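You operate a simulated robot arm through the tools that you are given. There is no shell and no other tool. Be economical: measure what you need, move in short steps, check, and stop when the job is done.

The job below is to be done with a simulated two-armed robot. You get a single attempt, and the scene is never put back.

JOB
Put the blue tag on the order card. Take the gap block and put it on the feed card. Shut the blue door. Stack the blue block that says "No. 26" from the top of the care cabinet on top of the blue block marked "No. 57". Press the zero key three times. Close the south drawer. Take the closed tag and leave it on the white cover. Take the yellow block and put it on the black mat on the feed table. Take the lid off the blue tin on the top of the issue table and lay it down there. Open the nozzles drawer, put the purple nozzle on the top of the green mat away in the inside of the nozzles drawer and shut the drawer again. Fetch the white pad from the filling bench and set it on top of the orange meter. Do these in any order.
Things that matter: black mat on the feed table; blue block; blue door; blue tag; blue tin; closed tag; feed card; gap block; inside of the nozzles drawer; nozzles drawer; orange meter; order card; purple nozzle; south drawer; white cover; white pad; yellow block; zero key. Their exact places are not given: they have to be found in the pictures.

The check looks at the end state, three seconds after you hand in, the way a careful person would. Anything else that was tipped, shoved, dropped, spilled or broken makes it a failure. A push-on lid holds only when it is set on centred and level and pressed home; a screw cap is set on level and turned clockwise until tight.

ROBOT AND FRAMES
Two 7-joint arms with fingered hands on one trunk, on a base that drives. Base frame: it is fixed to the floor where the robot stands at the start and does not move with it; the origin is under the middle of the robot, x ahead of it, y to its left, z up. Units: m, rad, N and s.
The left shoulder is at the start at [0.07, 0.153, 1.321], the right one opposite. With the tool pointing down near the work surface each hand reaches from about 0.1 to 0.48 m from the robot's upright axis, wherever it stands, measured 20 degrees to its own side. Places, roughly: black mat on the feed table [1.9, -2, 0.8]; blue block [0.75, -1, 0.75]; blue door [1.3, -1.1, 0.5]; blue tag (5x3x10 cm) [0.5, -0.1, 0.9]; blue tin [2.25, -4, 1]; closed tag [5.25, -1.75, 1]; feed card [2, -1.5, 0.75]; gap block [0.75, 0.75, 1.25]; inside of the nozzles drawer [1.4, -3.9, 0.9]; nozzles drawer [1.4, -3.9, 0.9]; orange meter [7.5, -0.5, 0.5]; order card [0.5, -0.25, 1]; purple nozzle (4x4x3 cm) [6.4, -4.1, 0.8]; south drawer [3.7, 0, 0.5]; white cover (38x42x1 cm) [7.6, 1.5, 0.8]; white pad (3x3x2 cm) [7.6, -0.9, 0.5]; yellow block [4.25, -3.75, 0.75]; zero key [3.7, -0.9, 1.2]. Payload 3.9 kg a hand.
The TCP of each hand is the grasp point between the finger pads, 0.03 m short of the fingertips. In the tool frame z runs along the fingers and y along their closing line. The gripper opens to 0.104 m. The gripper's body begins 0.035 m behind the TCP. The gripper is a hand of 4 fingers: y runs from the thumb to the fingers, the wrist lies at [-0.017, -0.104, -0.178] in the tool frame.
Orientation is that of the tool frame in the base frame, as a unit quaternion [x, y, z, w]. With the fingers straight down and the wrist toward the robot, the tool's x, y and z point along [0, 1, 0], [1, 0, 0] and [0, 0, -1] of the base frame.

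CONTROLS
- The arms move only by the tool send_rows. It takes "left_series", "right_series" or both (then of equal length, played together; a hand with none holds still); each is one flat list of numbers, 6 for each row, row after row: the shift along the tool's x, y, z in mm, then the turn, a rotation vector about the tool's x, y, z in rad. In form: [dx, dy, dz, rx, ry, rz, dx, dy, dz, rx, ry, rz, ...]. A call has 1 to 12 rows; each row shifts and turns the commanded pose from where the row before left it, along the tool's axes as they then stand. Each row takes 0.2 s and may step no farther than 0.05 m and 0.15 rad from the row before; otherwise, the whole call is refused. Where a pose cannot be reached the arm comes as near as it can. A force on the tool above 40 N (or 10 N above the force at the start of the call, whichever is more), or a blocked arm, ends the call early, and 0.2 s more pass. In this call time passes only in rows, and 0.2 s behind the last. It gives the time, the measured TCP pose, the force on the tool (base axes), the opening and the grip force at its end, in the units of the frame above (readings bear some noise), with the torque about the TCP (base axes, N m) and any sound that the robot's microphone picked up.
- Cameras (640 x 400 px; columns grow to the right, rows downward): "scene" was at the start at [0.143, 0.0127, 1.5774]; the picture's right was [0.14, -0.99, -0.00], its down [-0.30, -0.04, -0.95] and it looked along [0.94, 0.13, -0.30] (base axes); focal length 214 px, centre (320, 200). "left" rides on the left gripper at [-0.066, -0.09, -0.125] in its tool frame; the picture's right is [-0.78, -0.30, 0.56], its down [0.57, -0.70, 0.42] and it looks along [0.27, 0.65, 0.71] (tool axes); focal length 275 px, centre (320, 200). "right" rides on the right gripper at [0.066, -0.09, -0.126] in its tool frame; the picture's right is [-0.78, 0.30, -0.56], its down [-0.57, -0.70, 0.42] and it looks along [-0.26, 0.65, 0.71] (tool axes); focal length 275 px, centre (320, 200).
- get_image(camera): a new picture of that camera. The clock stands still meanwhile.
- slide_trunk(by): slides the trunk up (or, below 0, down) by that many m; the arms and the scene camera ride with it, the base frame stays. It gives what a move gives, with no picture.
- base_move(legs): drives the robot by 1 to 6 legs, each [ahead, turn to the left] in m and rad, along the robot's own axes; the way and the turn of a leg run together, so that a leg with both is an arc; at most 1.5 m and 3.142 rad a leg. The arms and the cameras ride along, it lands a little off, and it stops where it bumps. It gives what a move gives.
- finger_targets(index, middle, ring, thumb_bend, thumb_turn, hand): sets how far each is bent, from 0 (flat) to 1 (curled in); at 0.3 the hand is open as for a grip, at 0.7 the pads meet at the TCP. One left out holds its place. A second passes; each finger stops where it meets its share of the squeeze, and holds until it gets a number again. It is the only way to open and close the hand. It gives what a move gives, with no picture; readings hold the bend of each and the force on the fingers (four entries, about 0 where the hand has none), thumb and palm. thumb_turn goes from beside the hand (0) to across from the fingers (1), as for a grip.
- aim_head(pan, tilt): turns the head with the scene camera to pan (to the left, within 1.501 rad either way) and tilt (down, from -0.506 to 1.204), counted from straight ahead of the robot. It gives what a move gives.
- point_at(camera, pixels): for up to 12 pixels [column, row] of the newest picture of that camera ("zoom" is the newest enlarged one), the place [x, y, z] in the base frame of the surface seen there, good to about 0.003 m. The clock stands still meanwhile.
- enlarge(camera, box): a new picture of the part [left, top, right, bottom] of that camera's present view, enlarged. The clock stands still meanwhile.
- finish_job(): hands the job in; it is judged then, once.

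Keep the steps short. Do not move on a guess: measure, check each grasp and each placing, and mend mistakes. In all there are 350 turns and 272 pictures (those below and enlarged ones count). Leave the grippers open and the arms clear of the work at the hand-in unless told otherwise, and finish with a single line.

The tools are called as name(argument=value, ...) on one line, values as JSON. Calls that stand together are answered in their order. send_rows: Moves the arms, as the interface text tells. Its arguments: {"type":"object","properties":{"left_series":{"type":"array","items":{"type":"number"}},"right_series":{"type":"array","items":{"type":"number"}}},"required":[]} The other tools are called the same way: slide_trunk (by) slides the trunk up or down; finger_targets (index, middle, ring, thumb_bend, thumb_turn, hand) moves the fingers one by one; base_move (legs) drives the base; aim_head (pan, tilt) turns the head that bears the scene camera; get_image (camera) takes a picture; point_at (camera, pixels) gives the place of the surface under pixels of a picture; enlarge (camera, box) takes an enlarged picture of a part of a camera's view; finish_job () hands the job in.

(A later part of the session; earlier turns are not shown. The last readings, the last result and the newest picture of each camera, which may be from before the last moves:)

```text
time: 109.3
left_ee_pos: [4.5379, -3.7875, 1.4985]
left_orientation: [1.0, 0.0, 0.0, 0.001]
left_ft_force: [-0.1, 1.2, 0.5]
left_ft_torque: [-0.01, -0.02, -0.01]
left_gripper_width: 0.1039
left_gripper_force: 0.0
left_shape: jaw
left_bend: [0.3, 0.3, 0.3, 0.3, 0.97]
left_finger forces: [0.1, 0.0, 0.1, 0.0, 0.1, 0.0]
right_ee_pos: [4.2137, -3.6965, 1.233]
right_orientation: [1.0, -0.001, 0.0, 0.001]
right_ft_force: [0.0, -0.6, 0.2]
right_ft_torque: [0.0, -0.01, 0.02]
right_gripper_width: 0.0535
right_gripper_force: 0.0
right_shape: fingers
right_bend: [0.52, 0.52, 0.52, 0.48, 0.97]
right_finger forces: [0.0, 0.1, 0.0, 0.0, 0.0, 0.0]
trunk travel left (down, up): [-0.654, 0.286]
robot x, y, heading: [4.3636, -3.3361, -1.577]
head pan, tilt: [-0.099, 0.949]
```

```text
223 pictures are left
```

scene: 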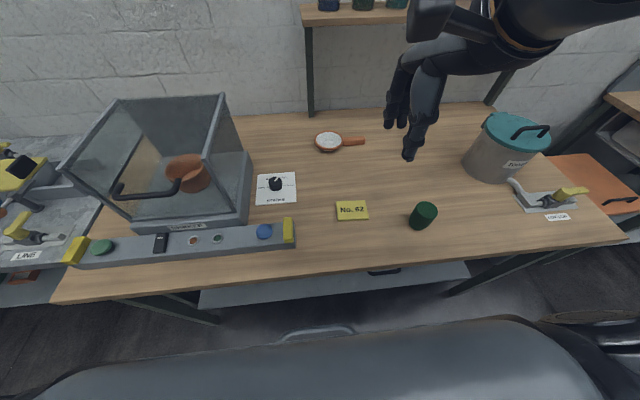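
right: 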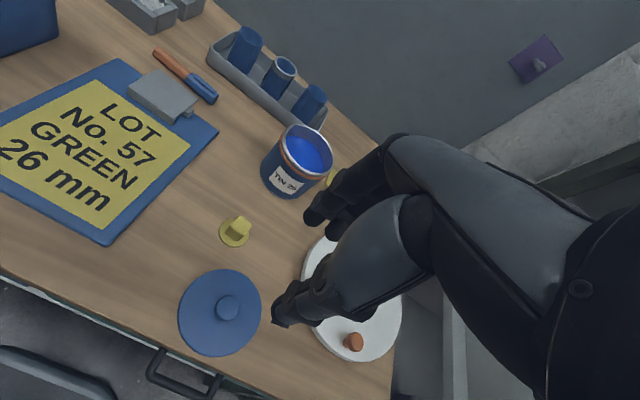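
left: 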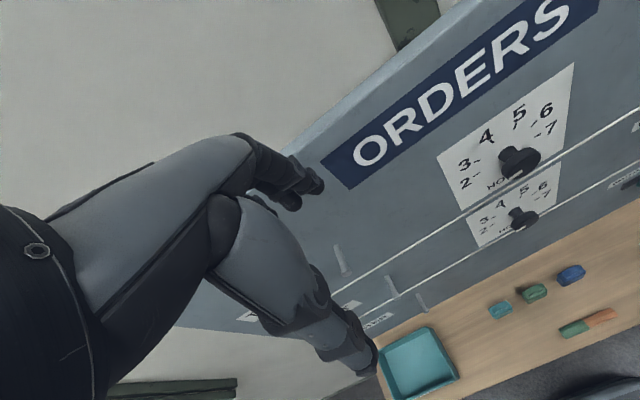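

enlarge(camera="scene", box=[312, 190, 392, 240])

point_at(camera="zoom", pixels=[[200, 95], [440, 85], [205, 230], [445, 225], [320, 160], [320, 92], [320, 228]])

finger_targets(hand="right", index=0.38, middle=0.38, ring=0.38, thumb_bend=0.38)

```text
8.00 times, centred on (352, 215) of scene
```

zoom: 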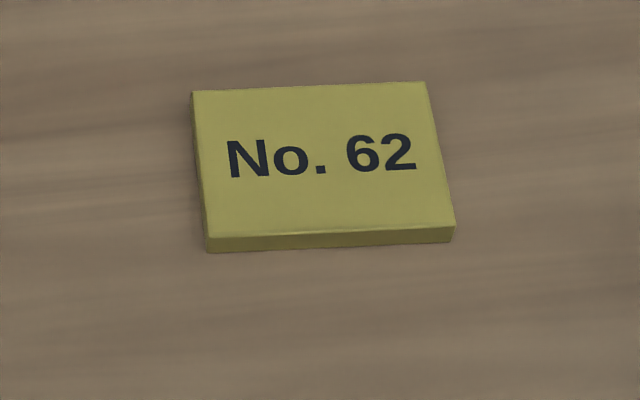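

```text
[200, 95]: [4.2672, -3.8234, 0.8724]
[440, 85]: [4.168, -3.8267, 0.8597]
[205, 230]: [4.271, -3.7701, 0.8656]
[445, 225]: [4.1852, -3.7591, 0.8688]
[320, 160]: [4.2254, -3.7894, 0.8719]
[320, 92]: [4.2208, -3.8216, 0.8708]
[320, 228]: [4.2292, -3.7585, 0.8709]
```

```text
time: 110.3
left_ee_pos: [4.5367, -3.7863, 1.4991]
left_orientation: [1.0, 0.0, -0.001, 0.0]
left_ft_force: [-1.2, -0.2, 0.2]
left_ft_torque: [-0.01, -0.01, -0.01]
left_gripper_width: 0.1035
left_gripper_force: 0.0
left_shape: jaw
left_bend: [0.3, 0.3, 0.3, 0.3, 0.97]
left_finger forces: [0.0, 0.0, 0.0, 0.1, 0.0, 0.1]
right_ee_pos: [4.2143, -3.697, 1.2335]
right_orientation: [1.0, -0.001, 0.001, 0.001]
right_ft_force: [0.5, 0.1, -0.3]
right_ft_torque: [-0.02, 0.0, 0.04]
right_gripper_width: 0.0843
right_gripper_force: 0.1
right_shape: fingers
right_bend: [0.38, 0.38, 0.38, 0.38, 0.97]
right_finger forces: [0.0, 0.1, 0.0, 0.0, 0.1, 0.1]
trunk travel left (down, up): [-0.654, 0.286]
robot x, y, heading: [4.3637, -3.34, -1.584]
head pan, tilt: [-0.099, 0.949]
```

I move above the block, then lower to just over the table.

send_rows(right_series=[12, 45, 0, 0, 0, 0, 0, 48, 0, 0, 0, 0, 0, 0, 45, 0, 0, 0, 0, 0, 45, 0, 0, 0, 0, 0, 45, 0, 0, 0, 0, 0, 45, 0, 0, 0, 0, 0, 45, 0, 0, 0, 0, 0, 45, 0, 0, 0])

get_image(camera="right")

```text
time: 112.1
left_ee_pos: [4.5386, -3.7898, 1.4973]
left_orientation: [1.0, 0.0, 0.0, 0.0]
left_ft_force: [-1.6, 0.6, 0.1]
left_ft_torque: [0.0, -0.03, -0.01]
left_gripper_width: 0.1037
left_gripper_force: 0.0
left_shape: jaw
left_bend: [0.3, 0.3, 0.3, 0.3, 0.97]
left_finger forces: [0.0, 0.0, 0.0, 0.0, 0.0, 0.1]
right_ee_pos: [4.2273, -3.7927, 0.962]
right_orientation: [1.0, -0.001, 0.001, 0.001]
right_ft_force: [0.2, -0.4, 0.6]
right_ft_torque: [-0.01, 0.01, -0.02]
right_gripper_width: 0.0844
right_gripper_force: 0.1
right_shape: fingers
right_bend: [0.38, 0.38, 0.38, 0.38, 0.97]
right_finger forces: [0.0, 0.0, 0.0, 0.1, 0.0, 0.0]
trunk travel left (down, up): [-0.654, 0.286]
robot x, y, heading: [4.3659, -3.337, -1.576]
head pan, tilt: [-0.099, 0.949]
```

```text
221 pictures are left
```

right: 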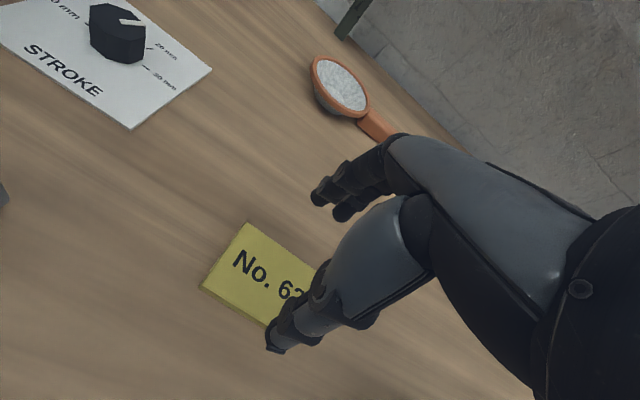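

send_rows(right_series=[0, 0, 30, 0, 0, 0, 0, 0, 30, 0, 0, 0, 0, 0, 5, 0, 0, 0])

get_image(camera="right")

```text
time: 112.9
left_ee_pos: [4.5375, -3.7868, 1.4983]
left_orientation: [1.0, 0.0, 0.0, 0.001]
left_ft_force: [-0.6, -0.4, 0.8]
left_ft_torque: [0.0, 0.02, -0.02]
left_gripper_width: 0.1036
left_gripper_force: 0.0
left_shape: jaw
left_bend: [0.3, 0.3, 0.3, 0.3, 0.97]
left_finger forces: [0.1, 0.0, 0.0, 0.1, 0.1, 0.1]
right_ee_pos: [4.2058, -3.7814, 0.9171]
right_orientation: [1.0, -0.002, 0.0, 0.002]
right_ft_force: [-0.1, 0.7, -0.3]
right_ft_torque: [0.0, 0.0, 0.0]
right_gripper_width: 0.0842
right_gripper_force: 0.0
right_shape: fingers
right_bend: [0.38, 0.38, 0.38, 0.38, 0.97]
right_finger forces: [0.1, 0.1, 0.1, 0.0, 0.1, 0.0]
right hand out of reach, approached as far as the arm can: row 1, 2, 3
trunk travel left (down, up): [-0.654, 0.286]
robot x, y, heading: [4.3618, -3.34, -1.577]
head pan, tilt: [-0.099, 0.949]
```

```text
220 pictures are left
```

right: 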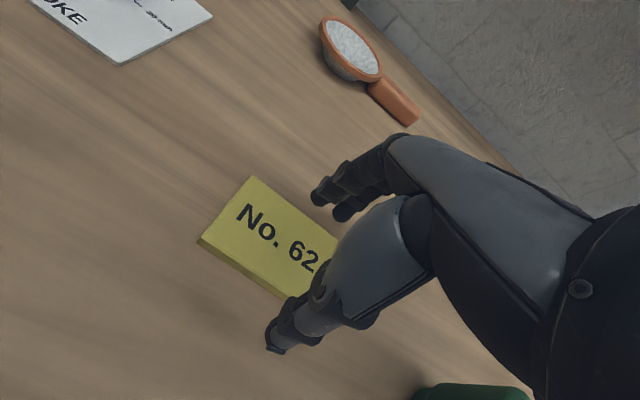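

Reach limit again; I lift 80 mm, lower the trunk 0.1, and come down from there.

send_rows(right_series=[0, 0, -40, 0, 0, 0, 0, 0, -40, 0, 0, 0, 0, 0, -20, 0, 0, 0])

slide_trunk(by=-0.1)

```text
time: 113.7
left_ee_pos: [4.5379, -3.7865, 1.4983]
left_orientation: [1.0, 0.001, -0.001, 0.0]
left_ft_force: [0.0, 0.3, -0.1]
left_ft_torque: [0.01, 0.01, -0.02]
left_gripper_width: 0.1038
left_gripper_force: 0.2
left_shape: jaw
left_bend: [0.3, 0.3, 0.3, 0.3, 0.97]
left_finger forces: [0.0, 0.1, 0.1, 0.0, 0.0, 0.0]
right_ee_pos: [4.2061, -3.7807, 1.0184]
right_orientation: [1.0, -0.002, 0.0, 0.0]
right_ft_force: [0.0, 0.2, -0.7]
right_ft_torque: [0.01, 0.02, 0.01]
right_gripper_width: 0.0845
right_gripper_force: 0.1
right_shape: fingers
right_bend: [0.38, 0.38, 0.38, 0.38, 0.97]
right_finger forces: [0.1, 0.0, 0.0, 0.0, 0.0, 0.0]
trunk travel left (down, up): [-0.654, 0.286]
robot x, y, heading: [4.3626, -3.3324, -1.582]
head pan, tilt: [-0.099, 0.949]
```

```text
time: 115.0
left_ee_pos: [4.5375, -3.7871, 1.3987]
left_orientation: [1.0, 0.0, 0.0, 0.0]
left_ft_force: [0.5, 0.5, -0.1]
left_ft_torque: [0.01, -0.02, -0.01]
left_gripper_width: 0.1039
left_gripper_force: 0.1
left_shape: jaw
left_bend: [0.3, 0.3, 0.3, 0.3, 0.97]
left_finger forces: [0.0, 0.0, 0.0, 0.1, 0.1, 0.0]
right_ee_pos: [4.2067, -3.7815, 0.919]
right_orientation: [1.0, -0.001, 0.001, 0.001]
right_ft_force: [-0.7, 0.5, 0.6]
right_ft_torque: [0.02, 0.04, 0.02]
right_gripper_width: 0.0843
right_gripper_force: 0.0
right_shape: fingers
right_bend: [0.38, 0.38, 0.38, 0.38, 0.97]
right_finger forces: [0.1, 0.0, 0.1, 0.0, 0.0, 0.1]
trunk travel left (down, up): [-0.554, 0.386]
robot x, y, heading: [4.3645, -3.3386, -1.575]
head pan, tilt: [-0.099, 0.949]
```

send_rows(right_series=[18, 9, 0, 0, 0, 0, 0, 0, 15, 0, 0, 0, 0, 0, 8, 0, 0, 0])

get_image(camera="right")

```text
time: 115.8
left_ee_pos: [4.537, -3.7869, 1.3985]
left_orientation: [1.0, 0.0, -0.001, 0.001]
left_ft_force: [-0.4, -0.3, 0.3]
left_ft_torque: [0.03, 0.02, 0.02]
left_gripper_width: 0.1036
left_gripper_force: 0.0
left_shape: jaw
left_bend: [0.3, 0.3, 0.3, 0.3, 0.97]
left_finger forces: [0.1, 0.0, 0.0, 0.0, 0.0, 0.0]
right_ee_pos: [4.2232, -3.7894, 0.8956]
right_orientation: [1.0, -0.002, 0.0, 0.0]
right_ft_force: [0.7, -0.5, 0.2]
right_ft_torque: [0.01, -0.07, 0.02]
right_gripper_width: 0.0844
right_gripper_force: 0.1
right_shape: fingers
right_bend: [0.38, 0.38, 0.38, 0.38, 0.97]
right_finger forces: [0.1, 0.0, 0.1, 0.0, 0.0, 0.0]
trunk travel left (down, up): [-0.554, 0.386]
robot x, y, heading: [4.3591, -3.3369, -1.578]
head pan, tilt: [-0.099, 0.949]
```

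```text
219 pictures are left
```

right: 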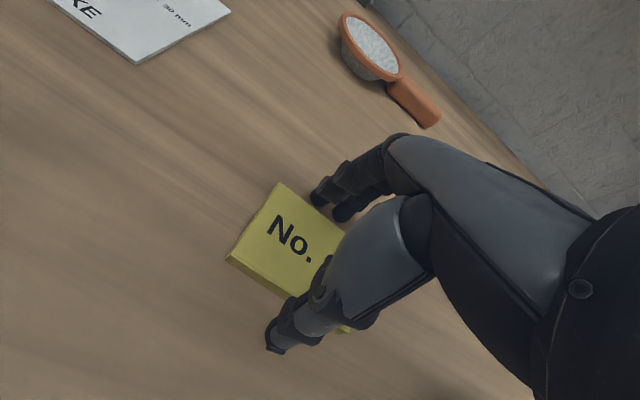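

send_rows(right_series=[0, 0, 2, 0, 0, 0])

finger_targets(hand="right", index=0.62, middle=0.62, ring=0.62, thumb_bend=0.62)

get_image(camera="right")

```text
time: 116.2
left_ee_pos: [4.5371, -3.7872, 1.3981]
left_orientation: [1.0, 0.0, -0.001, 0.002]
left_ft_force: [-0.1, 0.4, -0.3]
left_ft_torque: [-0.01, 0.03, 0.0]
left_gripper_width: 0.1033
left_gripper_force: 0.0
left_shape: jaw
left_bend: [0.3, 0.3, 0.3, 0.3, 0.97]
left_finger forces: [0.0, 0.0, 0.0, 0.0, 0.0, 0.0]
right_ee_pos: [4.2234, -3.7892, 0.894]
right_orientation: [1.0, -0.001, 0.001, 0.0]
right_ft_force: [0.5, 0.3, 0.4]
right_ft_torque: [0.04, -0.01, 0.0]
right_gripper_width: 0.0846
right_gripper_force: 0.0
right_shape: fingers
right_bend: [0.38, 0.38, 0.38, 0.38, 0.97]
right_finger forces: [0.0, 0.1, 0.0, 0.1, 0.0, 0.0]
trunk travel left (down, up): [-0.554, 0.386]
robot x, y, heading: [4.3625, -3.3344, -1.575]
head pan, tilt: [-0.099, 0.949]
```

```text
time: 117.2
left_ee_pos: [4.5377, -3.7852, 1.3984]
left_orientation: [1.0, 0.001, -0.001, 0.001]
left_ft_force: [-0.1, -0.5, -0.4]
left_ft_torque: [-0.01, -0.01, -0.01]
left_gripper_width: 0.1037
left_gripper_force: 0.0
left_shape: jaw
left_bend: [0.3, 0.3, 0.3, 0.3, 0.97]
left_finger forces: [0.2, 0.0, 0.0, 0.0, 0.1, 0.0]
right_ee_pos: [4.2241, -3.7895, 0.896]
right_orientation: [1.0, -0.001, 0.001, 0.001]
right_ft_force: [0.6, -3.6, 11.3]
right_ft_torque: [-0.54, 0.11, 0.06]
right_gripper_width: 0.0621
right_gripper_force: 23.5
right_shape: fingers
right_bend: [0.52, 0.54, 0.56, 0.46, 0.94]
right_finger forces: [7.5, 17.3, 5.2, 0.1, 17.2, 0.1]
trunk travel left (down, up): [-0.554, 0.386]
robot x, y, heading: [4.363, -3.3341, -1.571]
head pan, tilt: [-0.099, 0.949]
```

```text
218 pictures are left
```

right: 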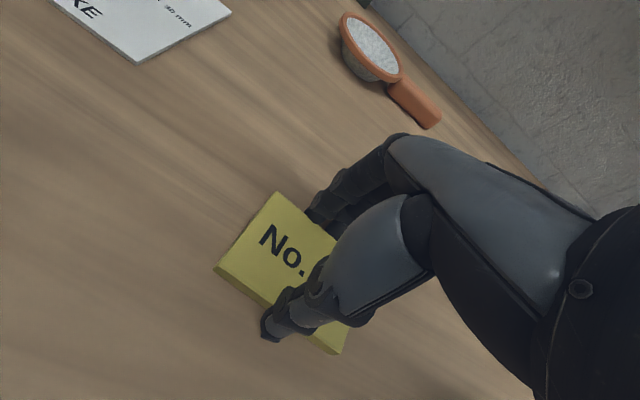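

It grips at 0.062 m with about 23 N. I lift and check.

send_rows(right_series=[0, 0, -5, 0, 0, 0, 0, 0, -15, 0, 0, 0, 0, 0, -30, 0, 0, 0, 0, 0, -45, 0, 0, 0])

get_image(camera="right")

```text
time: 118.2
left_ee_pos: [4.5371, -3.7852, 1.3998]
left_orientation: [1.0, 0.0, -0.001, 0.0]
left_ft_force: [0.5, -0.2, -0.1]
left_ft_torque: [-0.01, -0.03, 0.01]
left_gripper_width: 0.1038
left_gripper_force: 0.0
left_shape: jaw
left_bend: [0.3, 0.3, 0.3, 0.3, 0.97]
left_finger forces: [0.0, 0.0, 0.0, 0.0, 0.0, 0.0]
right_ee_pos: [4.2233, -3.7881, 0.9893]
right_orientation: [1.0, -0.001, 0.0, 0.0]
right_ft_force: [-0.8, -0.1, -1.0]
right_ft_torque: [-0.01, 0.02, 0.02]
right_gripper_width: 0.0619
right_gripper_force: 17.7
right_shape: fingers
right_bend: [0.53, 0.56, 0.57, 0.46, 0.94]
right_finger forces: [7.0, 6.5, 4.5, 0.1, 17.8, 0.0]
trunk travel left (down, up): [-0.554, 0.386]
robot x, y, heading: [4.3609, -3.3372, -1.577]
head pan, tilt: [-0.099, 0.949]
```

```text
217 pictures are left
```

right: 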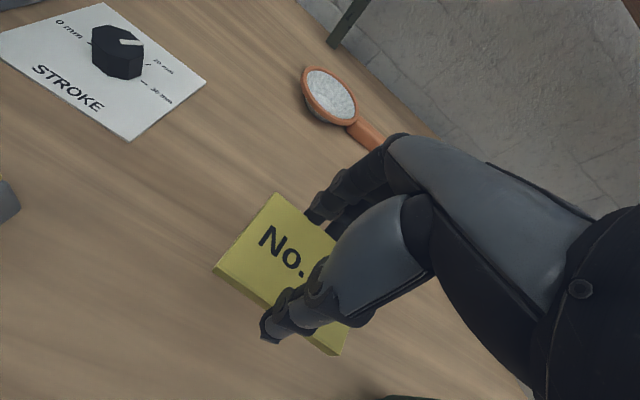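

Held well. I raise it, back out, and drive east toward the purple nozzle (left hand will take it).

send_rows(right_series=[0, 0, -45, 0, 0, 0, 0, 0, -45, 0, 0, 0])

base_move(legs=[[-0.5, 0], [0, 1.57], [1.1, 0]])

aim_head(pan=-0.5, tilt=0.5)

get_image(camera="scene")

```text
time: 118.8
left_ee_pos: [4.5379, -3.7862, 1.3994]
left_orientation: [1.0, 0.0, -0.001, 0.0]
left_ft_force: [0.0, 0.6, 0.2]
left_ft_torque: [-0.04, -0.01, -0.01]
left_gripper_width: 0.1036
left_gripper_force: 0.0
left_shape: jaw
left_bend: [0.3, 0.3, 0.3, 0.3, 0.97]
left_finger forces: [0.1, 0.0, 0.0, 0.0, 0.1, 0.0]
right_ee_pos: [4.2234, -3.7893, 1.078]
right_orientation: [1.0, -0.001, 0.0, 0.0]
right_ft_force: [0.2, 0.3, -0.4]
right_ft_torque: [-0.03, -0.01, -0.01]
right_gripper_width: 0.062
right_gripper_force: 17.9
right_shape: fingers
right_bend: [0.53, 0.56, 0.57, 0.46, 0.94]
right_finger forces: [6.8, 6.4, 4.5, 0.0, 17.7, 0.0]
trunk travel left (down, up): [-0.554, 0.386]
robot x, y, heading: [4.3616, -3.3368, -1.571]
head pan, tilt: [-0.099, 0.949]
```

```text
time: 130.8
left_ee_pos: [5.9145, -2.6679, 1.3968]
left_orientation: [0.707, 0.707, 0.0, 0.002]
left_ft_force: [0.6, 0.1, 0.2]
left_ft_torque: [0.03, 0.0, -0.01]
left_gripper_width: 0.1037
left_gripper_force: 0.0
left_shape: jaw
left_bend: [0.3, 0.3, 0.3, 0.3, 0.97]
left_finger forces: [0.0, 0.0, 0.0, 0.0, 0.1, 0.0]
right_ee_pos: [5.9182, -2.9819, 1.0768]
right_orientation: [0.707, 0.708, 0.001, 0.001]
right_ft_force: [0.0, -0.2, -0.3]
right_ft_torque: [0.0, -0.03, -0.01]
right_gripper_width: 0.0614
right_gripper_force: 17.0
right_shape: fingers
right_bend: [0.53, 0.56, 0.57, 0.46, 0.94]
right_finger forces: [6.8, 6.2, 4.3, 0.0, 17.1, 0.0]
trunk travel left (down, up): [-0.554, 0.386]
robot x, y, heading: [5.4681, -2.8451, 0.001]
head pan, tilt: [-0.099, 0.949]
```

```text
time: 131.7
left_ee_pos: [5.9159, -2.6669, 1.3981]
left_orientation: [0.708, 0.706, -0.001, 0.002]
left_ft_force: [0.7, 0.4, -0.4]
left_ft_torque: [0.0, -0.01, 0.05]
left_gripper_width: 0.1038
left_gripper_force: 0.1
left_shape: jaw
left_bend: [0.3, 0.3, 0.3, 0.3, 0.97]
left_finger forces: [0.0, 0.0, 0.0, 0.0, 0.1, 0.1]
right_ee_pos: [5.9178, -2.9817, 1.0795]
right_orientation: [0.707, 0.707, 0.0, 0.0]
right_ft_force: [-0.2, -0.6, -0.9]
right_ft_torque: [0.0, -0.03, 0.02]
right_gripper_width: 0.0612
right_gripper_force: 17.4
right_shape: fingers
right_bend: [0.53, 0.56, 0.57, 0.46, 0.94]
right_finger forces: [6.8, 6.3, 4.3, 0.0, 17.1, 0.0]
trunk travel left (down, up): [-0.554, 0.386]
robot x, y, heading: [5.4639, -2.8429, -0.001]
head pan, tilt: [-0.499, 0.499]
```

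```text
216 pictures are left
```

scene: 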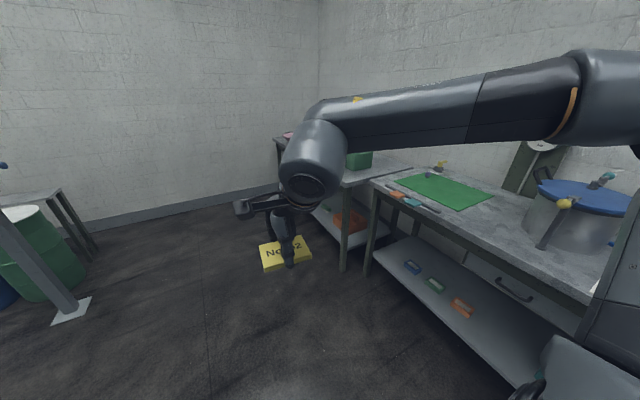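

enlarge(camera="scene", box=[370, 150, 530, 250])

point_at(camera="zoom", pixels=[[225, 112], [240, 105], [300, 160], [110, 180], [60, 170], [280, 270], [420, 200], [480, 190], [110, 100], [200, 170]])

```text
4.00 times, centred on (450, 200) of scene
```

zoom: 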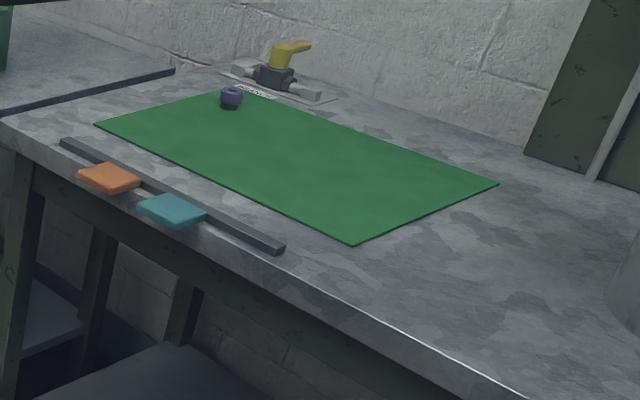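

```text
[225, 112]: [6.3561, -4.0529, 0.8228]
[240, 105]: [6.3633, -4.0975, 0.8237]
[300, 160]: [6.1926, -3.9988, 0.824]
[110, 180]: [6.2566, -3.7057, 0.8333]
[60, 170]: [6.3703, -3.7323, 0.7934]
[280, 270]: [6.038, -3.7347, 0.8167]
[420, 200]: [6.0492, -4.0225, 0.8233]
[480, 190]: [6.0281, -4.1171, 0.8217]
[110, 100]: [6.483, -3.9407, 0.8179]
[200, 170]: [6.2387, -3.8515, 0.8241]
```

I measure the bench's front edge, lower shelf and the nozzle more closely.

point_at(camera="scene", pixels=[[440, 213], [500, 250], [400, 265], [480, 325], [370, 250], [368, 275], [460, 305], [540, 190], [560, 265], [345, 220]])

enlarge(camera="scene", box=[410, 160, 450, 185])

point_at(camera="zoom", pixels=[[265, 210], [290, 250], [240, 250], [270, 290], [290, 200], [310, 240], [265, 240]])

```text
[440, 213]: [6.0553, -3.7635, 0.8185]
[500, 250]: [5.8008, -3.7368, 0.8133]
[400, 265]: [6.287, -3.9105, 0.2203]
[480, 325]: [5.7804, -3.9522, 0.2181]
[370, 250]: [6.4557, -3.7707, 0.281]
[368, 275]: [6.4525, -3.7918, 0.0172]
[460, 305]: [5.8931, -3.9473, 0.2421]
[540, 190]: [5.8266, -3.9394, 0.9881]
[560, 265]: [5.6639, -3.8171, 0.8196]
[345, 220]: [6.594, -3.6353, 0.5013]
```

```text
16.00 times, centred on (430, 172) of scene
```

zoom: 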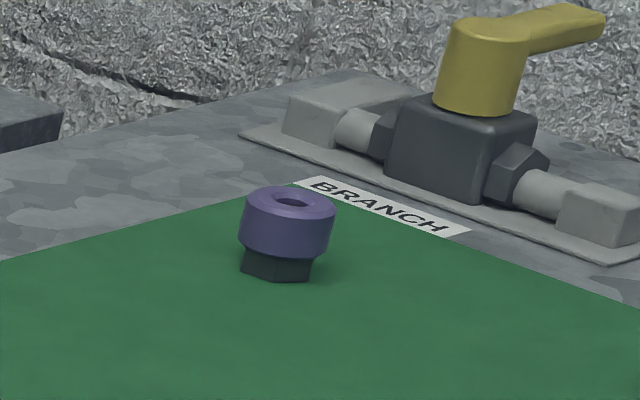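

```text
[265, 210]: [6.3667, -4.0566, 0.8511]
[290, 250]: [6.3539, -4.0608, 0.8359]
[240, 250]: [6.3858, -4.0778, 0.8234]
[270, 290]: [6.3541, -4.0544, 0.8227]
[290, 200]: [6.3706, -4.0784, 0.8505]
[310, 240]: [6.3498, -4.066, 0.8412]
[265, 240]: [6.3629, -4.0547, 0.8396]
```

I look straight down to measure how far the chest juts out.

aim_head(pan=0, tilt=1.2)

get_image(camera="scene")

point_at(camera="scene", pixels=[[320, 255], [320, 245], [320, 235], [320, 270], [320, 300], [320, 350], [250, 250], [320, 225]])

```text
time: 132.8
left_ee_pos: [5.9158, -2.668, 1.3974]
left_orientation: [0.707, 0.708, 0.0, 0.0]
left_ft_force: [0.2, 0.0, 0.2]
left_ft_torque: [-0.02, -0.01, 0.0]
left_gripper_width: 0.104
left_gripper_force: 0.1
left_shape: jaw
left_bend: [0.3, 0.3, 0.3, 0.3, 0.97]
left_finger forces: [0.1, 0.1, 0.0, 0.0, 0.0, 0.1]
right_ee_pos: [5.9177, -2.982, 1.0774]
right_orientation: [0.707, 0.707, 0.0, 0.0]
right_ft_force: [0.6, -1.4, 0.2]
right_ft_torque: [0.01, -0.01, 0.03]
right_gripper_width: 0.0614
right_gripper_force: 16.8
right_shape: fingers
right_bend: [0.53, 0.56, 0.57, 0.46, 0.94]
right_finger forces: [6.7, 6.2, 4.4, 0.0, 17.0, 0.1]
trunk travel left (down, up): [-0.554, 0.386]
robot x, y, heading: [5.465, -2.8408, 0.002]
head pan, tilt: [0.0, 1.201]
```

```text
213 pictures are left
```

scene: 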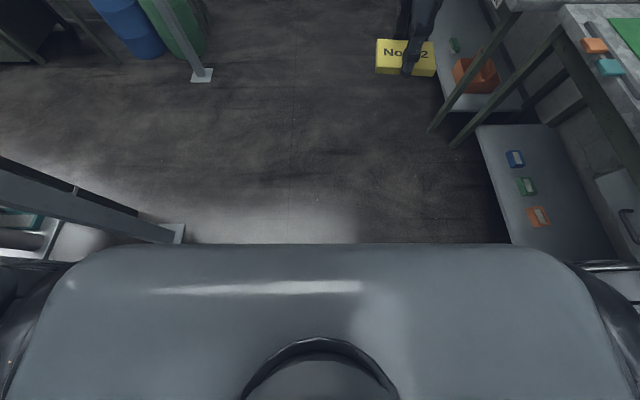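

```text
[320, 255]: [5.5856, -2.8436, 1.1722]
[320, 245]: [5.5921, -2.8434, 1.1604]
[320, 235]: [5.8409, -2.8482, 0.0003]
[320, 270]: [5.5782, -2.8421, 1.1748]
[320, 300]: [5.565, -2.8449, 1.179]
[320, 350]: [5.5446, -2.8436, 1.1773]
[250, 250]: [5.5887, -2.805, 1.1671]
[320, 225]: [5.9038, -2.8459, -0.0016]
```

Chest front is only 0.13 ahead of the axis. I raise the right hand, then drive to (6.2, -3.48) facing the bench.

send_rows(right_series=[0, 0, -45, 0, 0, 0, 0, 0, -45, 0, 0, 0, 0, 0, -45, 0, 0, 0, 0, 0, -45, 0, 0, 0])

base_move(legs=[[0.735, 0], [0, -1.572], [0.64, 0]])

aim_head(pan=0.1, tilt=0.9)

get_image(camera="scene")

```text
time: 133.8
left_ee_pos: [5.9135, -2.6669, 1.3998]
left_orientation: [0.706, 0.708, 0.0, 0.001]
left_ft_force: [-0.6, 0.2, 0.1]
left_ft_torque: [0.02, -0.01, -0.01]
left_gripper_width: 0.1037
left_gripper_force: 0.0
left_shape: jaw
left_bend: [0.3, 0.3, 0.3, 0.3, 0.97]
left_finger forces: [0.0, 0.0, 0.0, 0.0, 0.0, 0.0]
right_ee_pos: [5.9157, -2.9808, 1.2591]
right_orientation: [0.706, 0.708, 0.0, 0.002]
right_ft_force: [-0.3, 0.9, -0.3]
right_ft_torque: [-0.02, -0.05, -0.02]
right_gripper_width: 0.0613
right_gripper_force: 17.7
right_shape: fingers
right_bend: [0.53, 0.56, 0.57, 0.46, 0.94]
right_finger forces: [6.7, 6.1, 4.2, 0.0, 16.9, 0.1]
trunk travel left (down, up): [-0.554, 0.386]
robot x, y, heading: [5.4611, -2.842, 0.001]
head pan, tilt: [0.0, 1.201]
```

```text
time: 144.8
left_ee_pos: [6.3629, -3.9405, 1.3984]
left_orientation: [1.0, 0.0, -0.001, 0.001]
left_ft_force: [0.2, 0.4, -0.4]
left_ft_torque: [0.01, 0.03, 0.01]
left_gripper_width: 0.1037
left_gripper_force: 0.1
left_shape: jaw
left_bend: [0.3, 0.3, 0.3, 0.3, 0.97]
left_finger forces: [0.0, 0.0, 0.1, 0.0, 0.0, 0.1]
right_ee_pos: [6.0489, -3.9426, 1.2579]
right_orientation: [1.0, -0.003, 0.0, 0.001]
right_ft_force: [1.3, -0.6, -0.6]
right_ft_torque: [-0.02, 0.04, 0.01]
right_gripper_width: 0.0607
right_gripper_force: 16.3
right_shape: fingers
right_bend: [0.53, 0.56, 0.57, 0.46, 0.94]
right_finger forces: [6.6, 5.9, 4.1, 0.1, 16.5, 0.1]
trunk travel left (down, up): [-0.554, 0.386]
robot x, y, heading: [6.1889, -3.4935, -1.581]
head pan, tilt: [0.0, 1.201]
```

```text
time: 145.6
left_ee_pos: [6.3631, -3.942, 1.3998]
left_orientation: [1.0, -0.001, -0.001, 0.001]
left_ft_force: [-0.3, 0.1, -0.3]
left_ft_torque: [0.0, 0.0, -0.03]
left_gripper_width: 0.1035
left_gripper_force: 0.0
left_shape: jaw
left_bend: [0.3, 0.3, 0.3, 0.3, 0.97]
left_finger forces: [0.0, 0.0, 0.1, 0.0, 0.1, 0.1]
right_ee_pos: [6.0502, -3.9427, 1.2571]
right_orientation: [1.0, -0.003, 0.0, 0.0]
right_ft_force: [0.4, -0.3, 0.3]
right_ft_torque: [0.0, 0.0, -0.02]
right_gripper_width: 0.0609
right_gripper_force: 16.8
right_shape: fingers
right_bend: [0.53, 0.56, 0.57, 0.46, 0.94]
right_finger forces: [6.6, 5.9, 4.1, 0.1, 16.5, 0.0]
trunk travel left (down, up): [-0.554, 0.386]
robot x, y, heading: [6.1893, -3.4901, -1.581]
head pan, tilt: [0.099, 0.901]
```

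```text
212 pictures are left
```

scene: 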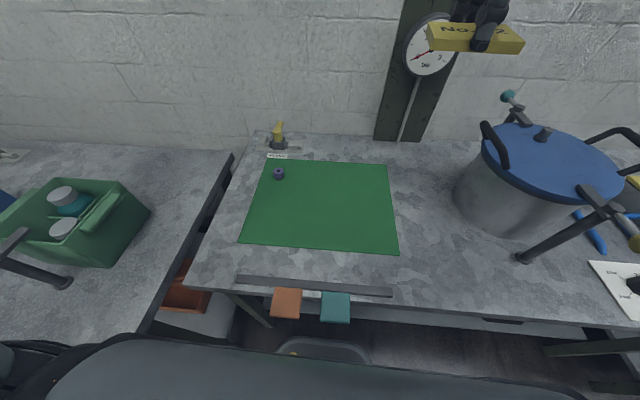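

enlarge(camera="scene", box=[255, 155, 311, 190])

finger_targets(hand="left", index=0.42, middle=0.42, ring=0.42, thumb_bend=0.42)

point_at(camera="scene", pixels=[[320, 275], [236, 276], [286, 300], [220, 290], [320, 310]])

```text
11.43 times, centred on (283, 172) of scene
```

zoom: 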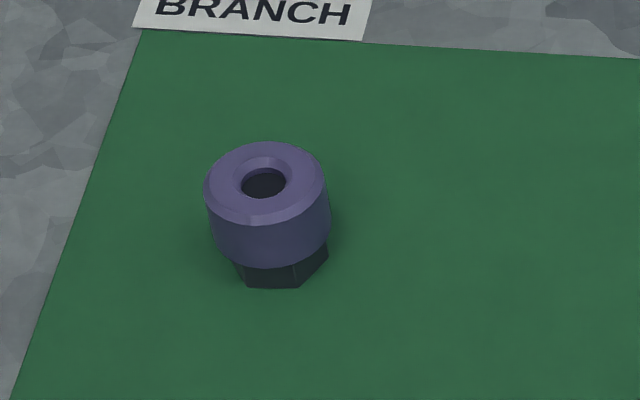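

```text
time: 146.6
left_ee_pos: [6.3634, -3.9413, 1.399]
left_orientation: [1.0, -0.001, 0.0, 0.0]
left_ft_force: [-0.1, 0.7, 0.9]
left_ft_torque: [0.02, 0.01, 0.01]
left_gripper_width: 0.0751
left_gripper_force: 0.1
left_shape: fingers
left_bend: [0.42, 0.42, 0.42, 0.42, 0.97]
left_finger forces: [0.1, 0.0, 0.1, 0.1, 0.0, 0.1]
right_ee_pos: [6.0492, -3.9427, 1.2577]
right_orientation: [1.0, -0.002, 0.0, 0.0]
right_ft_force: [0.5, 0.1, -0.8]
right_ft_torque: [-0.01, 0.0, 0.05]
right_gripper_width: 0.0608
right_gripper_force: 16.4
right_shape: fingers
right_bend: [0.53, 0.56, 0.57, 0.46, 0.94]
right_finger forces: [6.6, 5.9, 4.1, 0.0, 16.4, 0.1]
trunk travel left (down, up): [-0.554, 0.386]
robot x, y, heading: [6.1899, -3.4866, -1.575]
head pan, tilt: [0.099, 0.901]
```

```text
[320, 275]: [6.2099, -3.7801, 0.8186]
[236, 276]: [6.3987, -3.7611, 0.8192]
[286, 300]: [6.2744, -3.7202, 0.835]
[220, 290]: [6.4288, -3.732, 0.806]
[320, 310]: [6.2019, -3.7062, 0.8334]
```

point_at(camera="zoom", pixels=[[215, 185], [318, 185], [265, 148], [265, 215], [300, 170], [330, 260], [240, 200]])

```text
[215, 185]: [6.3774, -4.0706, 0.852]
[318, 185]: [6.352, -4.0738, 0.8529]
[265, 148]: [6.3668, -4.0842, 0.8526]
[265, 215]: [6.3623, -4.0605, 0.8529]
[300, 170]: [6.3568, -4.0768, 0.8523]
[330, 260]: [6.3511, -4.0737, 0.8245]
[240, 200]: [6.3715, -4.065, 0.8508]
```

Nozzle centre (6.365, -4.073), top 0.852. I drive 4 cm nearer and bring the left hand forward and down.

base_move(legs=[[0.04, 0]])

send_rows(left_series=[0, 45, 0, 0, 0, 0, 0, 45, 10, 0, 0, 0, 0, 2, 45, 0, 0, 0, 0, 0, 45, 0, 0, 0, 0, 0, 45, 0, 0, 0, 0, 0, 45, 0, 0, 0, 0, 0, 45, 0, 0, 0, 0, 0, 45, 0, 0, 0, 0, 0, 45, 0, 0, 0, 0, 0, 45, 0, 0, 0])

```text
time: 147.4
left_ee_pos: [6.3616, -3.9735, 1.4015]
left_orientation: [1.0, -0.001, -0.001, 0.005]
left_ft_force: [0.3, 0.6, 0.4]
left_ft_torque: [-0.05, -0.02, 0.02]
left_gripper_width: 0.0747
left_gripper_force: 0.0
left_shape: fingers
left_bend: [0.42, 0.42, 0.42, 0.42, 0.97]
left_finger forces: [0.0, 0.1, 0.0, 0.0, 0.0, 0.1]
right_ee_pos: [6.0484, -3.9744, 1.2603]
right_orientation: [1.0, -0.001, 0.0, 0.004]
right_ft_force: [0.5, 2.3, -1.2]
right_ft_torque: [-0.05, 0.04, -0.02]
right_gripper_width: 0.0612
right_gripper_force: 16.6
right_shape: fingers
right_bend: [0.53, 0.56, 0.57, 0.46, 0.94]
right_finger forces: [6.6, 5.8, 4.2, 0.0, 16.6, 0.0]
trunk travel left (down, up): [-0.554, 0.386]
robot x, y, heading: [6.1868, -3.5298, -1.579]
head pan, tilt: [0.099, 0.901]
```

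```text
time: 149.7
left_ee_pos: [6.4106, -4.0491, 1.0258]
left_orientation: [1.0, -0.002, -0.001, 0.0]
left_ft_force: [0.3, 0.6, 0.0]
left_ft_torque: [-0.01, 0.03, -0.02]
left_gripper_width: 0.0749
left_gripper_force: 0.1
left_shape: fingers
left_bend: [0.42, 0.42, 0.42, 0.42, 0.97]
left_finger forces: [0.0, 0.1, 0.1, 0.1, 0.0, 0.1]
left hand out of reach, approached as far as the arm can: row 1, 2
right_ee_pos: [6.0501, -3.9836, 1.2586]
right_orientation: [1.0, -0.001, 0.0, 0.001]
right_ft_force: [0.2, 0.3, -1.1]
right_ft_torque: [-0.01, 0.03, 0.0]
right_gripper_width: 0.061
right_gripper_force: 16.5
right_shape: fingers
right_bend: [0.53, 0.56, 0.57, 0.46, 0.94]
right_finger forces: [6.7, 5.9, 4.1, 0.0, 16.5, 0.0]
trunk travel left (down, up): [-0.554, 0.386]
robot x, y, heading: [6.188, -3.5287, -1.579]
head pan, tilt: [0.099, 0.901]
```

It reaches farther than expected here. I shift toward (6.365, -4.073).

send_rows(left_series=[-22, 10, 0, 0, 0, 0, -23, 14, 0, 0, 0, 0, 0, 0, 40, 0, 0, 0, 0, 0, 40, 0, 0, 0])

get_image(camera="left")

```text
time: 150.7
left_ee_pos: [6.366, -4.0731, 0.9463]
left_orientation: [1.0, -0.002, -0.002, 0.0]
left_ft_force: [-0.9, -0.2, 0.2]
left_ft_torque: [0.01, -0.04, -0.02]
left_gripper_width: 0.0748
left_gripper_force: 0.1
left_shape: fingers
left_bend: [0.42, 0.42, 0.42, 0.42, 0.97]
left_finger forces: [0.0, 0.0, 0.1, 0.0, 0.0, 0.0]
right_ee_pos: [6.0497, -3.9831, 1.2581]
right_orientation: [1.0, -0.001, 0.0, 0.001]
right_ft_force: [0.1, -0.2, -1.4]
right_ft_torque: [-0.01, 0.02, 0.01]
right_gripper_width: 0.061
right_gripper_force: 16.6
right_shape: fingers
right_bend: [0.53, 0.56, 0.57, 0.46, 0.94]
right_finger forces: [6.6, 6.0, 4.1, 0.0, 16.5, 0.0]
trunk travel left (down, up): [-0.554, 0.386]
robot x, y, heading: [6.1856, -3.5268, -1.579]
head pan, tilt: [0.099, 0.901]
```

```text
210 pictures are left
```

left: 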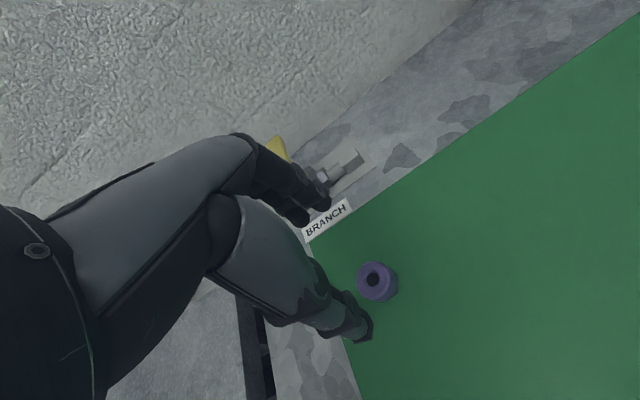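

Lined up. I descend to z 0.866.

send_rows(left_series=[0, 0, 40, 0, 0, 0, 0, 0, 25, 0, 0, 0, 0, 0, 15, 0, 0, 0])

get_image(camera="left")

enlarge(camera="scene", box=[220, 100, 340, 190])

```text
time: 151.4
left_ee_pos: [6.3647, -4.0721, 0.8676]
left_orientation: [1.0, -0.002, -0.002, 0.002]
left_ft_force: [-0.8, -1.5, 0.0]
left_ft_torque: [-0.02, -0.01, -0.01]
left_gripper_width: 0.0747
left_gripper_force: 0.1
left_shape: fingers
left_bend: [0.42, 0.42, 0.42, 0.42, 0.97]
left_finger forces: [0.1, 0.0, 0.0, 0.1, 0.1, 0.0]
right_ee_pos: [6.0487, -3.9823, 1.2584]
right_orientation: [1.0, -0.001, -0.001, 0.001]
right_ft_force: [0.3, 0.0, -0.5]
right_ft_torque: [-0.02, -0.05, 0.02]
right_gripper_width: 0.0607
right_gripper_force: 16.4
right_shape: fingers
right_bend: [0.53, 0.56, 0.57, 0.46, 0.94]
right_finger forces: [6.6, 5.9, 4.2, 0.0, 16.7, 0.1]
trunk travel left (down, up): [-0.554, 0.386]
robot x, y, heading: [6.1884, -3.5284, -1.578]
head pan, tilt: [0.099, 0.901]
```

```text
209 pictures are left
```

left: 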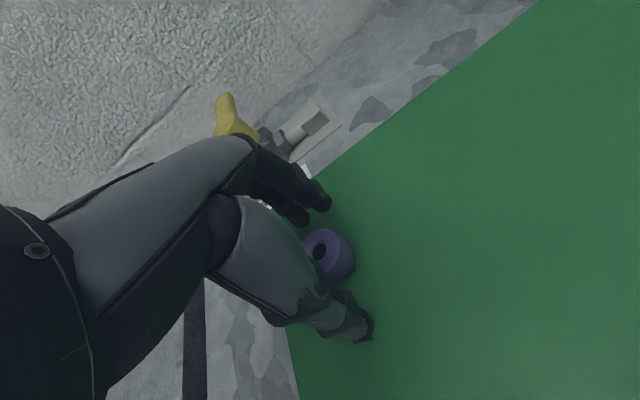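

```text
4.44 times, centred on (280, 145) of scene
```

zoom: 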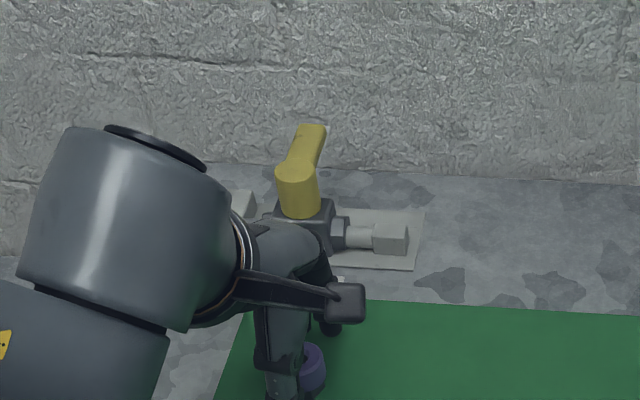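

finger_targets(hand="left", index=0.7, middle=0.7, ring=0.7, thumb_bend=0.7)

send_rows(left_series=[0, 0, -5, 0, 0, 0, 0, 0, -15, 0, 0, 0, 0, 0, -30, 0, 0, 0, 0, 0, -45, 0, 0, 0])

get_image(camera="left")

```text
time: 152.4
left_ee_pos: [6.3662, -4.0706, 0.8653]
left_orientation: [1.0, -0.002, -0.002, 0.001]
left_ft_force: [-0.1, 0.0, 0.8]
left_ft_torque: [0.02, 0.01, 0.01]
left_gripper_width: 0.0249
left_gripper_force: 10.5
left_shape: fingers
left_bend: [0.63, 0.65, 0.7, 0.61, 0.96]
left_finger forces: [4.9, 5.7, 0.0, 0.0, 9.9, 0.0]
right_ee_pos: [6.0492, -3.9818, 1.2579]
right_orientation: [1.0, -0.001, 0.001, 0.001]
right_ft_force: [-0.2, 0.3, -0.6]
right_ft_torque: [0.03, -0.01, 0.03]
right_gripper_width: 0.061
right_gripper_force: 16.1
right_shape: fingers
right_bend: [0.53, 0.56, 0.57, 0.46, 0.94]
right_finger forces: [6.6, 5.9, 4.1, 0.1, 16.5, 0.0]
trunk travel left (down, up): [-0.554, 0.386]
robot x, y, heading: [6.1888, -3.5305, -1.579]
head pan, tilt: [0.099, 0.901]
```

```text
time: 153.4
left_ee_pos: [6.365, -4.0695, 0.962]
left_orientation: [1.0, -0.001, 0.0, 0.001]
left_ft_force: [0.2, 0.0, -0.1]
left_ft_torque: [-0.03, 0.0, 0.03]
left_gripper_width: 0.0248
left_gripper_force: 9.4
left_shape: fingers
left_bend: [0.63, 0.65, 0.7, 0.61, 0.96]
left_finger forces: [5.0, 5.7, 0.0, 0.1, 9.9, 0.0]
right_ee_pos: [6.0484, -3.9804, 1.2586]
right_orientation: [1.0, -0.001, 0.001, 0.002]
right_ft_force: [-0.1, 1.1, -0.2]
right_ft_torque: [-0.05, 0.01, 0.01]
right_gripper_width: 0.0607
right_gripper_force: 16.3
right_shape: fingers
right_bend: [0.53, 0.56, 0.57, 0.46, 0.94]
right_finger forces: [6.6, 5.9, 4.1, 0.1, 16.5, 0.0]
trunk travel left (down, up): [-0.554, 0.386]
robot x, y, heading: [6.1852, -3.528, -1.578]
head pan, tilt: [0.099, 0.901]
```

```text
207 pictures are left
```

left: 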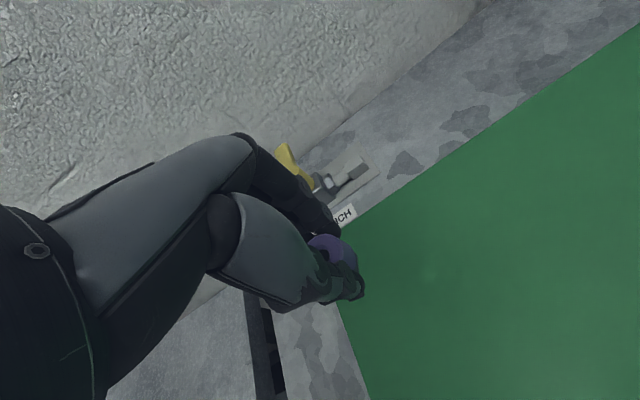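

The nozzle is held. I draw the left hand in, back out, turn west and drive along the aisle.

send_rows(left_series=[0, -30, -40, 0, 0, 0, 0, -45, -20, 0, 0, 0, 0, -20, -40, 0, 0, 0, 0, 0, -45, 0, 0, 0])

base_move(legs=[[-0.65, 0], [0, -1.57], [1.45, 0], [1.45, 0]])

aim_head(pan=0, tilt=0.4)

get_image(camera="scene")

```text
time: 154.4
left_ee_pos: [6.3639, -3.9752, 1.1069]
left_orientation: [1.0, -0.002, 0.0, 0.001]
left_ft_force: [-0.6, 0.5, -0.3]
left_ft_torque: [0.0, -0.04, 0.0]
left_gripper_width: 0.0248
left_gripper_force: 10.0
left_shape: fingers
left_bend: [0.64, 0.65, 0.7, 0.61, 0.96]
left_finger forces: [5.0, 5.8, 0.2, 0.1, 9.8, 0.0]
right_ee_pos: [6.0471, -3.9808, 1.257]
right_orientation: [1.0, -0.002, 0.001, 0.002]
right_ft_force: [-0.9, 0.1, 0.0]
right_ft_torque: [-0.06, -0.01, -0.02]
right_gripper_width: 0.0608
right_gripper_force: 17.0
right_shape: fingers
right_bend: [0.53, 0.56, 0.57, 0.46, 0.94]
right_finger forces: [6.6, 5.9, 4.1, 0.0, 16.5, 0.0]
trunk travel left (down, up): [-0.554, 0.386]
robot x, y, heading: [6.1882, -3.5311, -1.579]
head pan, tilt: [0.099, 0.901]
```

```text
time: 175.5
left_ee_pos: [2.8568, -3.05, 1.1053]
left_orientation: [0.709, -0.706, -0.001, 0.0]
left_ft_force: [0.0, 0.1, -0.3]
left_ft_torque: [0.02, 0.0, 0.0]
left_gripper_width: 0.0242
left_gripper_force: 10.1
left_shape: fingers
left_bend: [0.64, 0.65, 0.7, 0.61, 0.96]
left_finger forces: [4.8, 5.8, 0.0, 0.0, 9.4, 0.0]
right_ee_pos: [2.8482, -2.7319, 1.258]
right_orientation: [0.709, -0.705, 0.0, 0.0]
right_ft_force: [-0.7, -0.2, -0.3]
right_ft_torque: [0.02, -0.01, 0.0]
right_gripper_width: 0.0604
right_gripper_force: 15.6
right_shape: fingers
right_bend: [0.53, 0.56, 0.57, 0.46, 0.94]
right_finger forces: [6.4, 5.7, 3.9, 0.1, 15.8, 0.0]
trunk travel left (down, up): [-0.554, 0.386]
robot x, y, heading: [3.2981, -2.8695, -3.137]
head pan, tilt: [0.099, 0.901]
```

```text
time: 176.4
left_ee_pos: [2.8563, -3.0492, 1.1048]
left_orientation: [0.709, -0.705, -0.002, -0.001]
left_ft_force: [-0.2, -0.5, -0.2]
left_ft_torque: [-0.04, 0.0, -0.01]
left_gripper_width: 0.0245
left_gripper_force: 9.7
left_shape: fingers
left_bend: [0.64, 0.65, 0.7, 0.61, 0.96]
left_finger forces: [4.8, 5.7, 0.1, 0.1, 9.4, 0.1]
right_ee_pos: [2.8487, -2.7317, 1.259]
right_orientation: [0.71, -0.705, -0.001, 0.001]
right_ft_force: [-0.6, 1.1, -1.0]
right_ft_torque: [-0.03, -0.01, 0.03]
right_gripper_width: 0.0607
right_gripper_force: 16.6
right_shape: fingers
right_bend: [0.53, 0.56, 0.57, 0.46, 0.94]
right_finger forces: [6.5, 5.7, 3.8, 0.0, 16.0, 0.1]
trunk travel left (down, up): [-0.554, 0.386]
robot x, y, heading: [3.3002, -2.8651, -3.141]
head pan, tilt: [0.0, 0.4]
```

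```text
206 pictures are left
```

scene: 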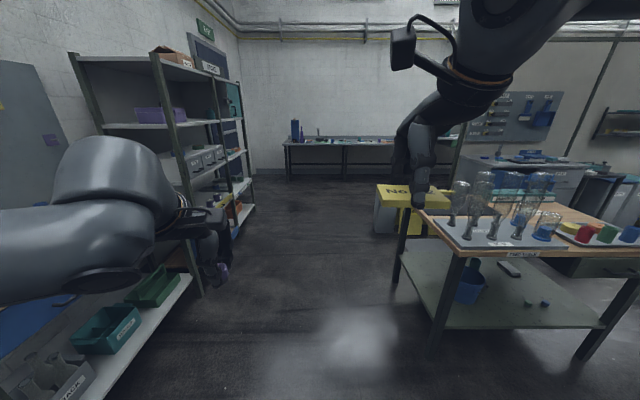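

I drive to x 1.75, turn north to face the feed table's end, and look.

base_move(legs=[[1.5, 0], [0.05, 0], [0, -1.57], [0.25, 0]])

aim_head(pan=0, tilt=0.85)

get_image(camera="scene")

```text
time: 189.8
left_ee_pos: [1.5444, -2.1737, 1.1054]
left_orientation: [0.0, 1.0, 0.002, 0.002]
left_ft_force: [-0.1, -0.2, -0.6]
left_ft_torque: [0.01, 0.02, 0.04]
left_gripper_width: 0.0241
left_gripper_force: 9.8
left_shape: fingers
left_bend: [0.64, 0.66, 0.7, 0.61, 0.96]
left_finger forces: [4.9, 5.6, 0.0, 0.0, 9.2, 0.0]
right_ee_pos: [1.8604, -2.167, 1.2584]
right_orientation: [0.0, 1.0, 0.001, 0.0]
right_ft_force: [-0.4, 0.4, 0.8]
right_ft_torque: [0.01, 0.01, -0.02]
right_gripper_width: 0.0603
right_gripper_force: 15.0
right_shape: fingers
right_bend: [0.54, 0.57, 0.57, 0.46, 0.94]
right_finger forces: [6.3, 5.6, 3.9, 0.0, 15.6, 0.0]
trunk travel left (down, up): [-0.554, 0.386]
robot x, y, heading: [1.7225, -2.6206, 1.569]
head pan, tilt: [0.0, 0.4]
```

```text
time: 190.7
left_ee_pos: [1.5431, -2.1738, 1.1055]
left_orientation: [0.0, 1.0, 0.002, 0.001]
left_ft_force: [-0.5, 0.9, -0.5]
left_ft_torque: [0.0, 0.0, -0.01]
left_gripper_width: 0.0239
left_gripper_force: 9.5
left_shape: fingers
left_bend: [0.64, 0.66, 0.7, 0.61, 0.96]
left_finger forces: [4.9, 5.6, 0.1, 0.0, 9.2, 0.0]
right_ee_pos: [1.8603, -2.1676, 1.2581]
right_orientation: [0.0, 1.0, 0.001, 0.0]
right_ft_force: [-1.1, -0.2, -0.4]
right_ft_torque: [0.02, 0.02, -0.02]
right_gripper_width: 0.0602
right_gripper_force: 15.4
right_shape: fingers
right_bend: [0.54, 0.57, 0.57, 0.46, 0.94]
right_finger forces: [6.4, 5.4, 3.7, 0.0, 15.5, 0.1]
trunk travel left (down, up): [-0.554, 0.386]
robot x, y, heading: [1.7198, -2.6205, 1.568]
head pan, tilt: [0.0, 0.85]
```

```text
205 pictures are left
```

scene: 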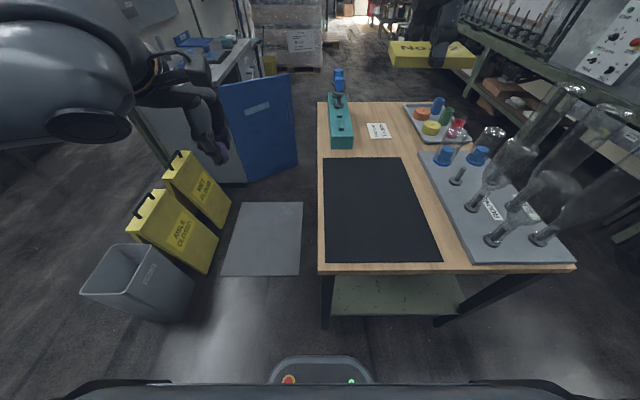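

point_at(camera="scene", pixels=[[325, 160], [400, 160], [328, 260], [440, 260], [380, 210], [565, 88], [490, 130], [530, 190], [620, 150], [380, 130], [540, 240], [490, 235]])

enlarge(camera="scene", box=[300, 60, 492, 180])

```text
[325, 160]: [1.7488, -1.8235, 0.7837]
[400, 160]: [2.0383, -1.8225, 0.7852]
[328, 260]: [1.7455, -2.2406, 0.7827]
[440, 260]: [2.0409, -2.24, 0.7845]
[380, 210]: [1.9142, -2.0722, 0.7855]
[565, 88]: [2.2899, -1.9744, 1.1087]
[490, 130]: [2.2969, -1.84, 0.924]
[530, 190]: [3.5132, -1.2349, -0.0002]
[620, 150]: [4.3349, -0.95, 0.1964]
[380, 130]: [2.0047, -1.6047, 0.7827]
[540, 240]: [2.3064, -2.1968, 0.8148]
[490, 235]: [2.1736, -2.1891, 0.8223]
```

```text
3.33 times, centred on (396, 120) of scene
```

zoom: 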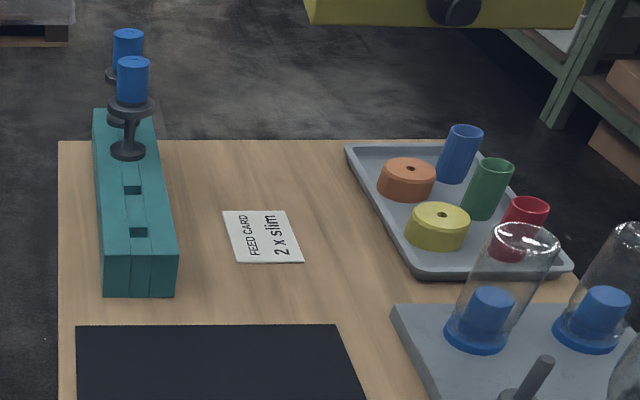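

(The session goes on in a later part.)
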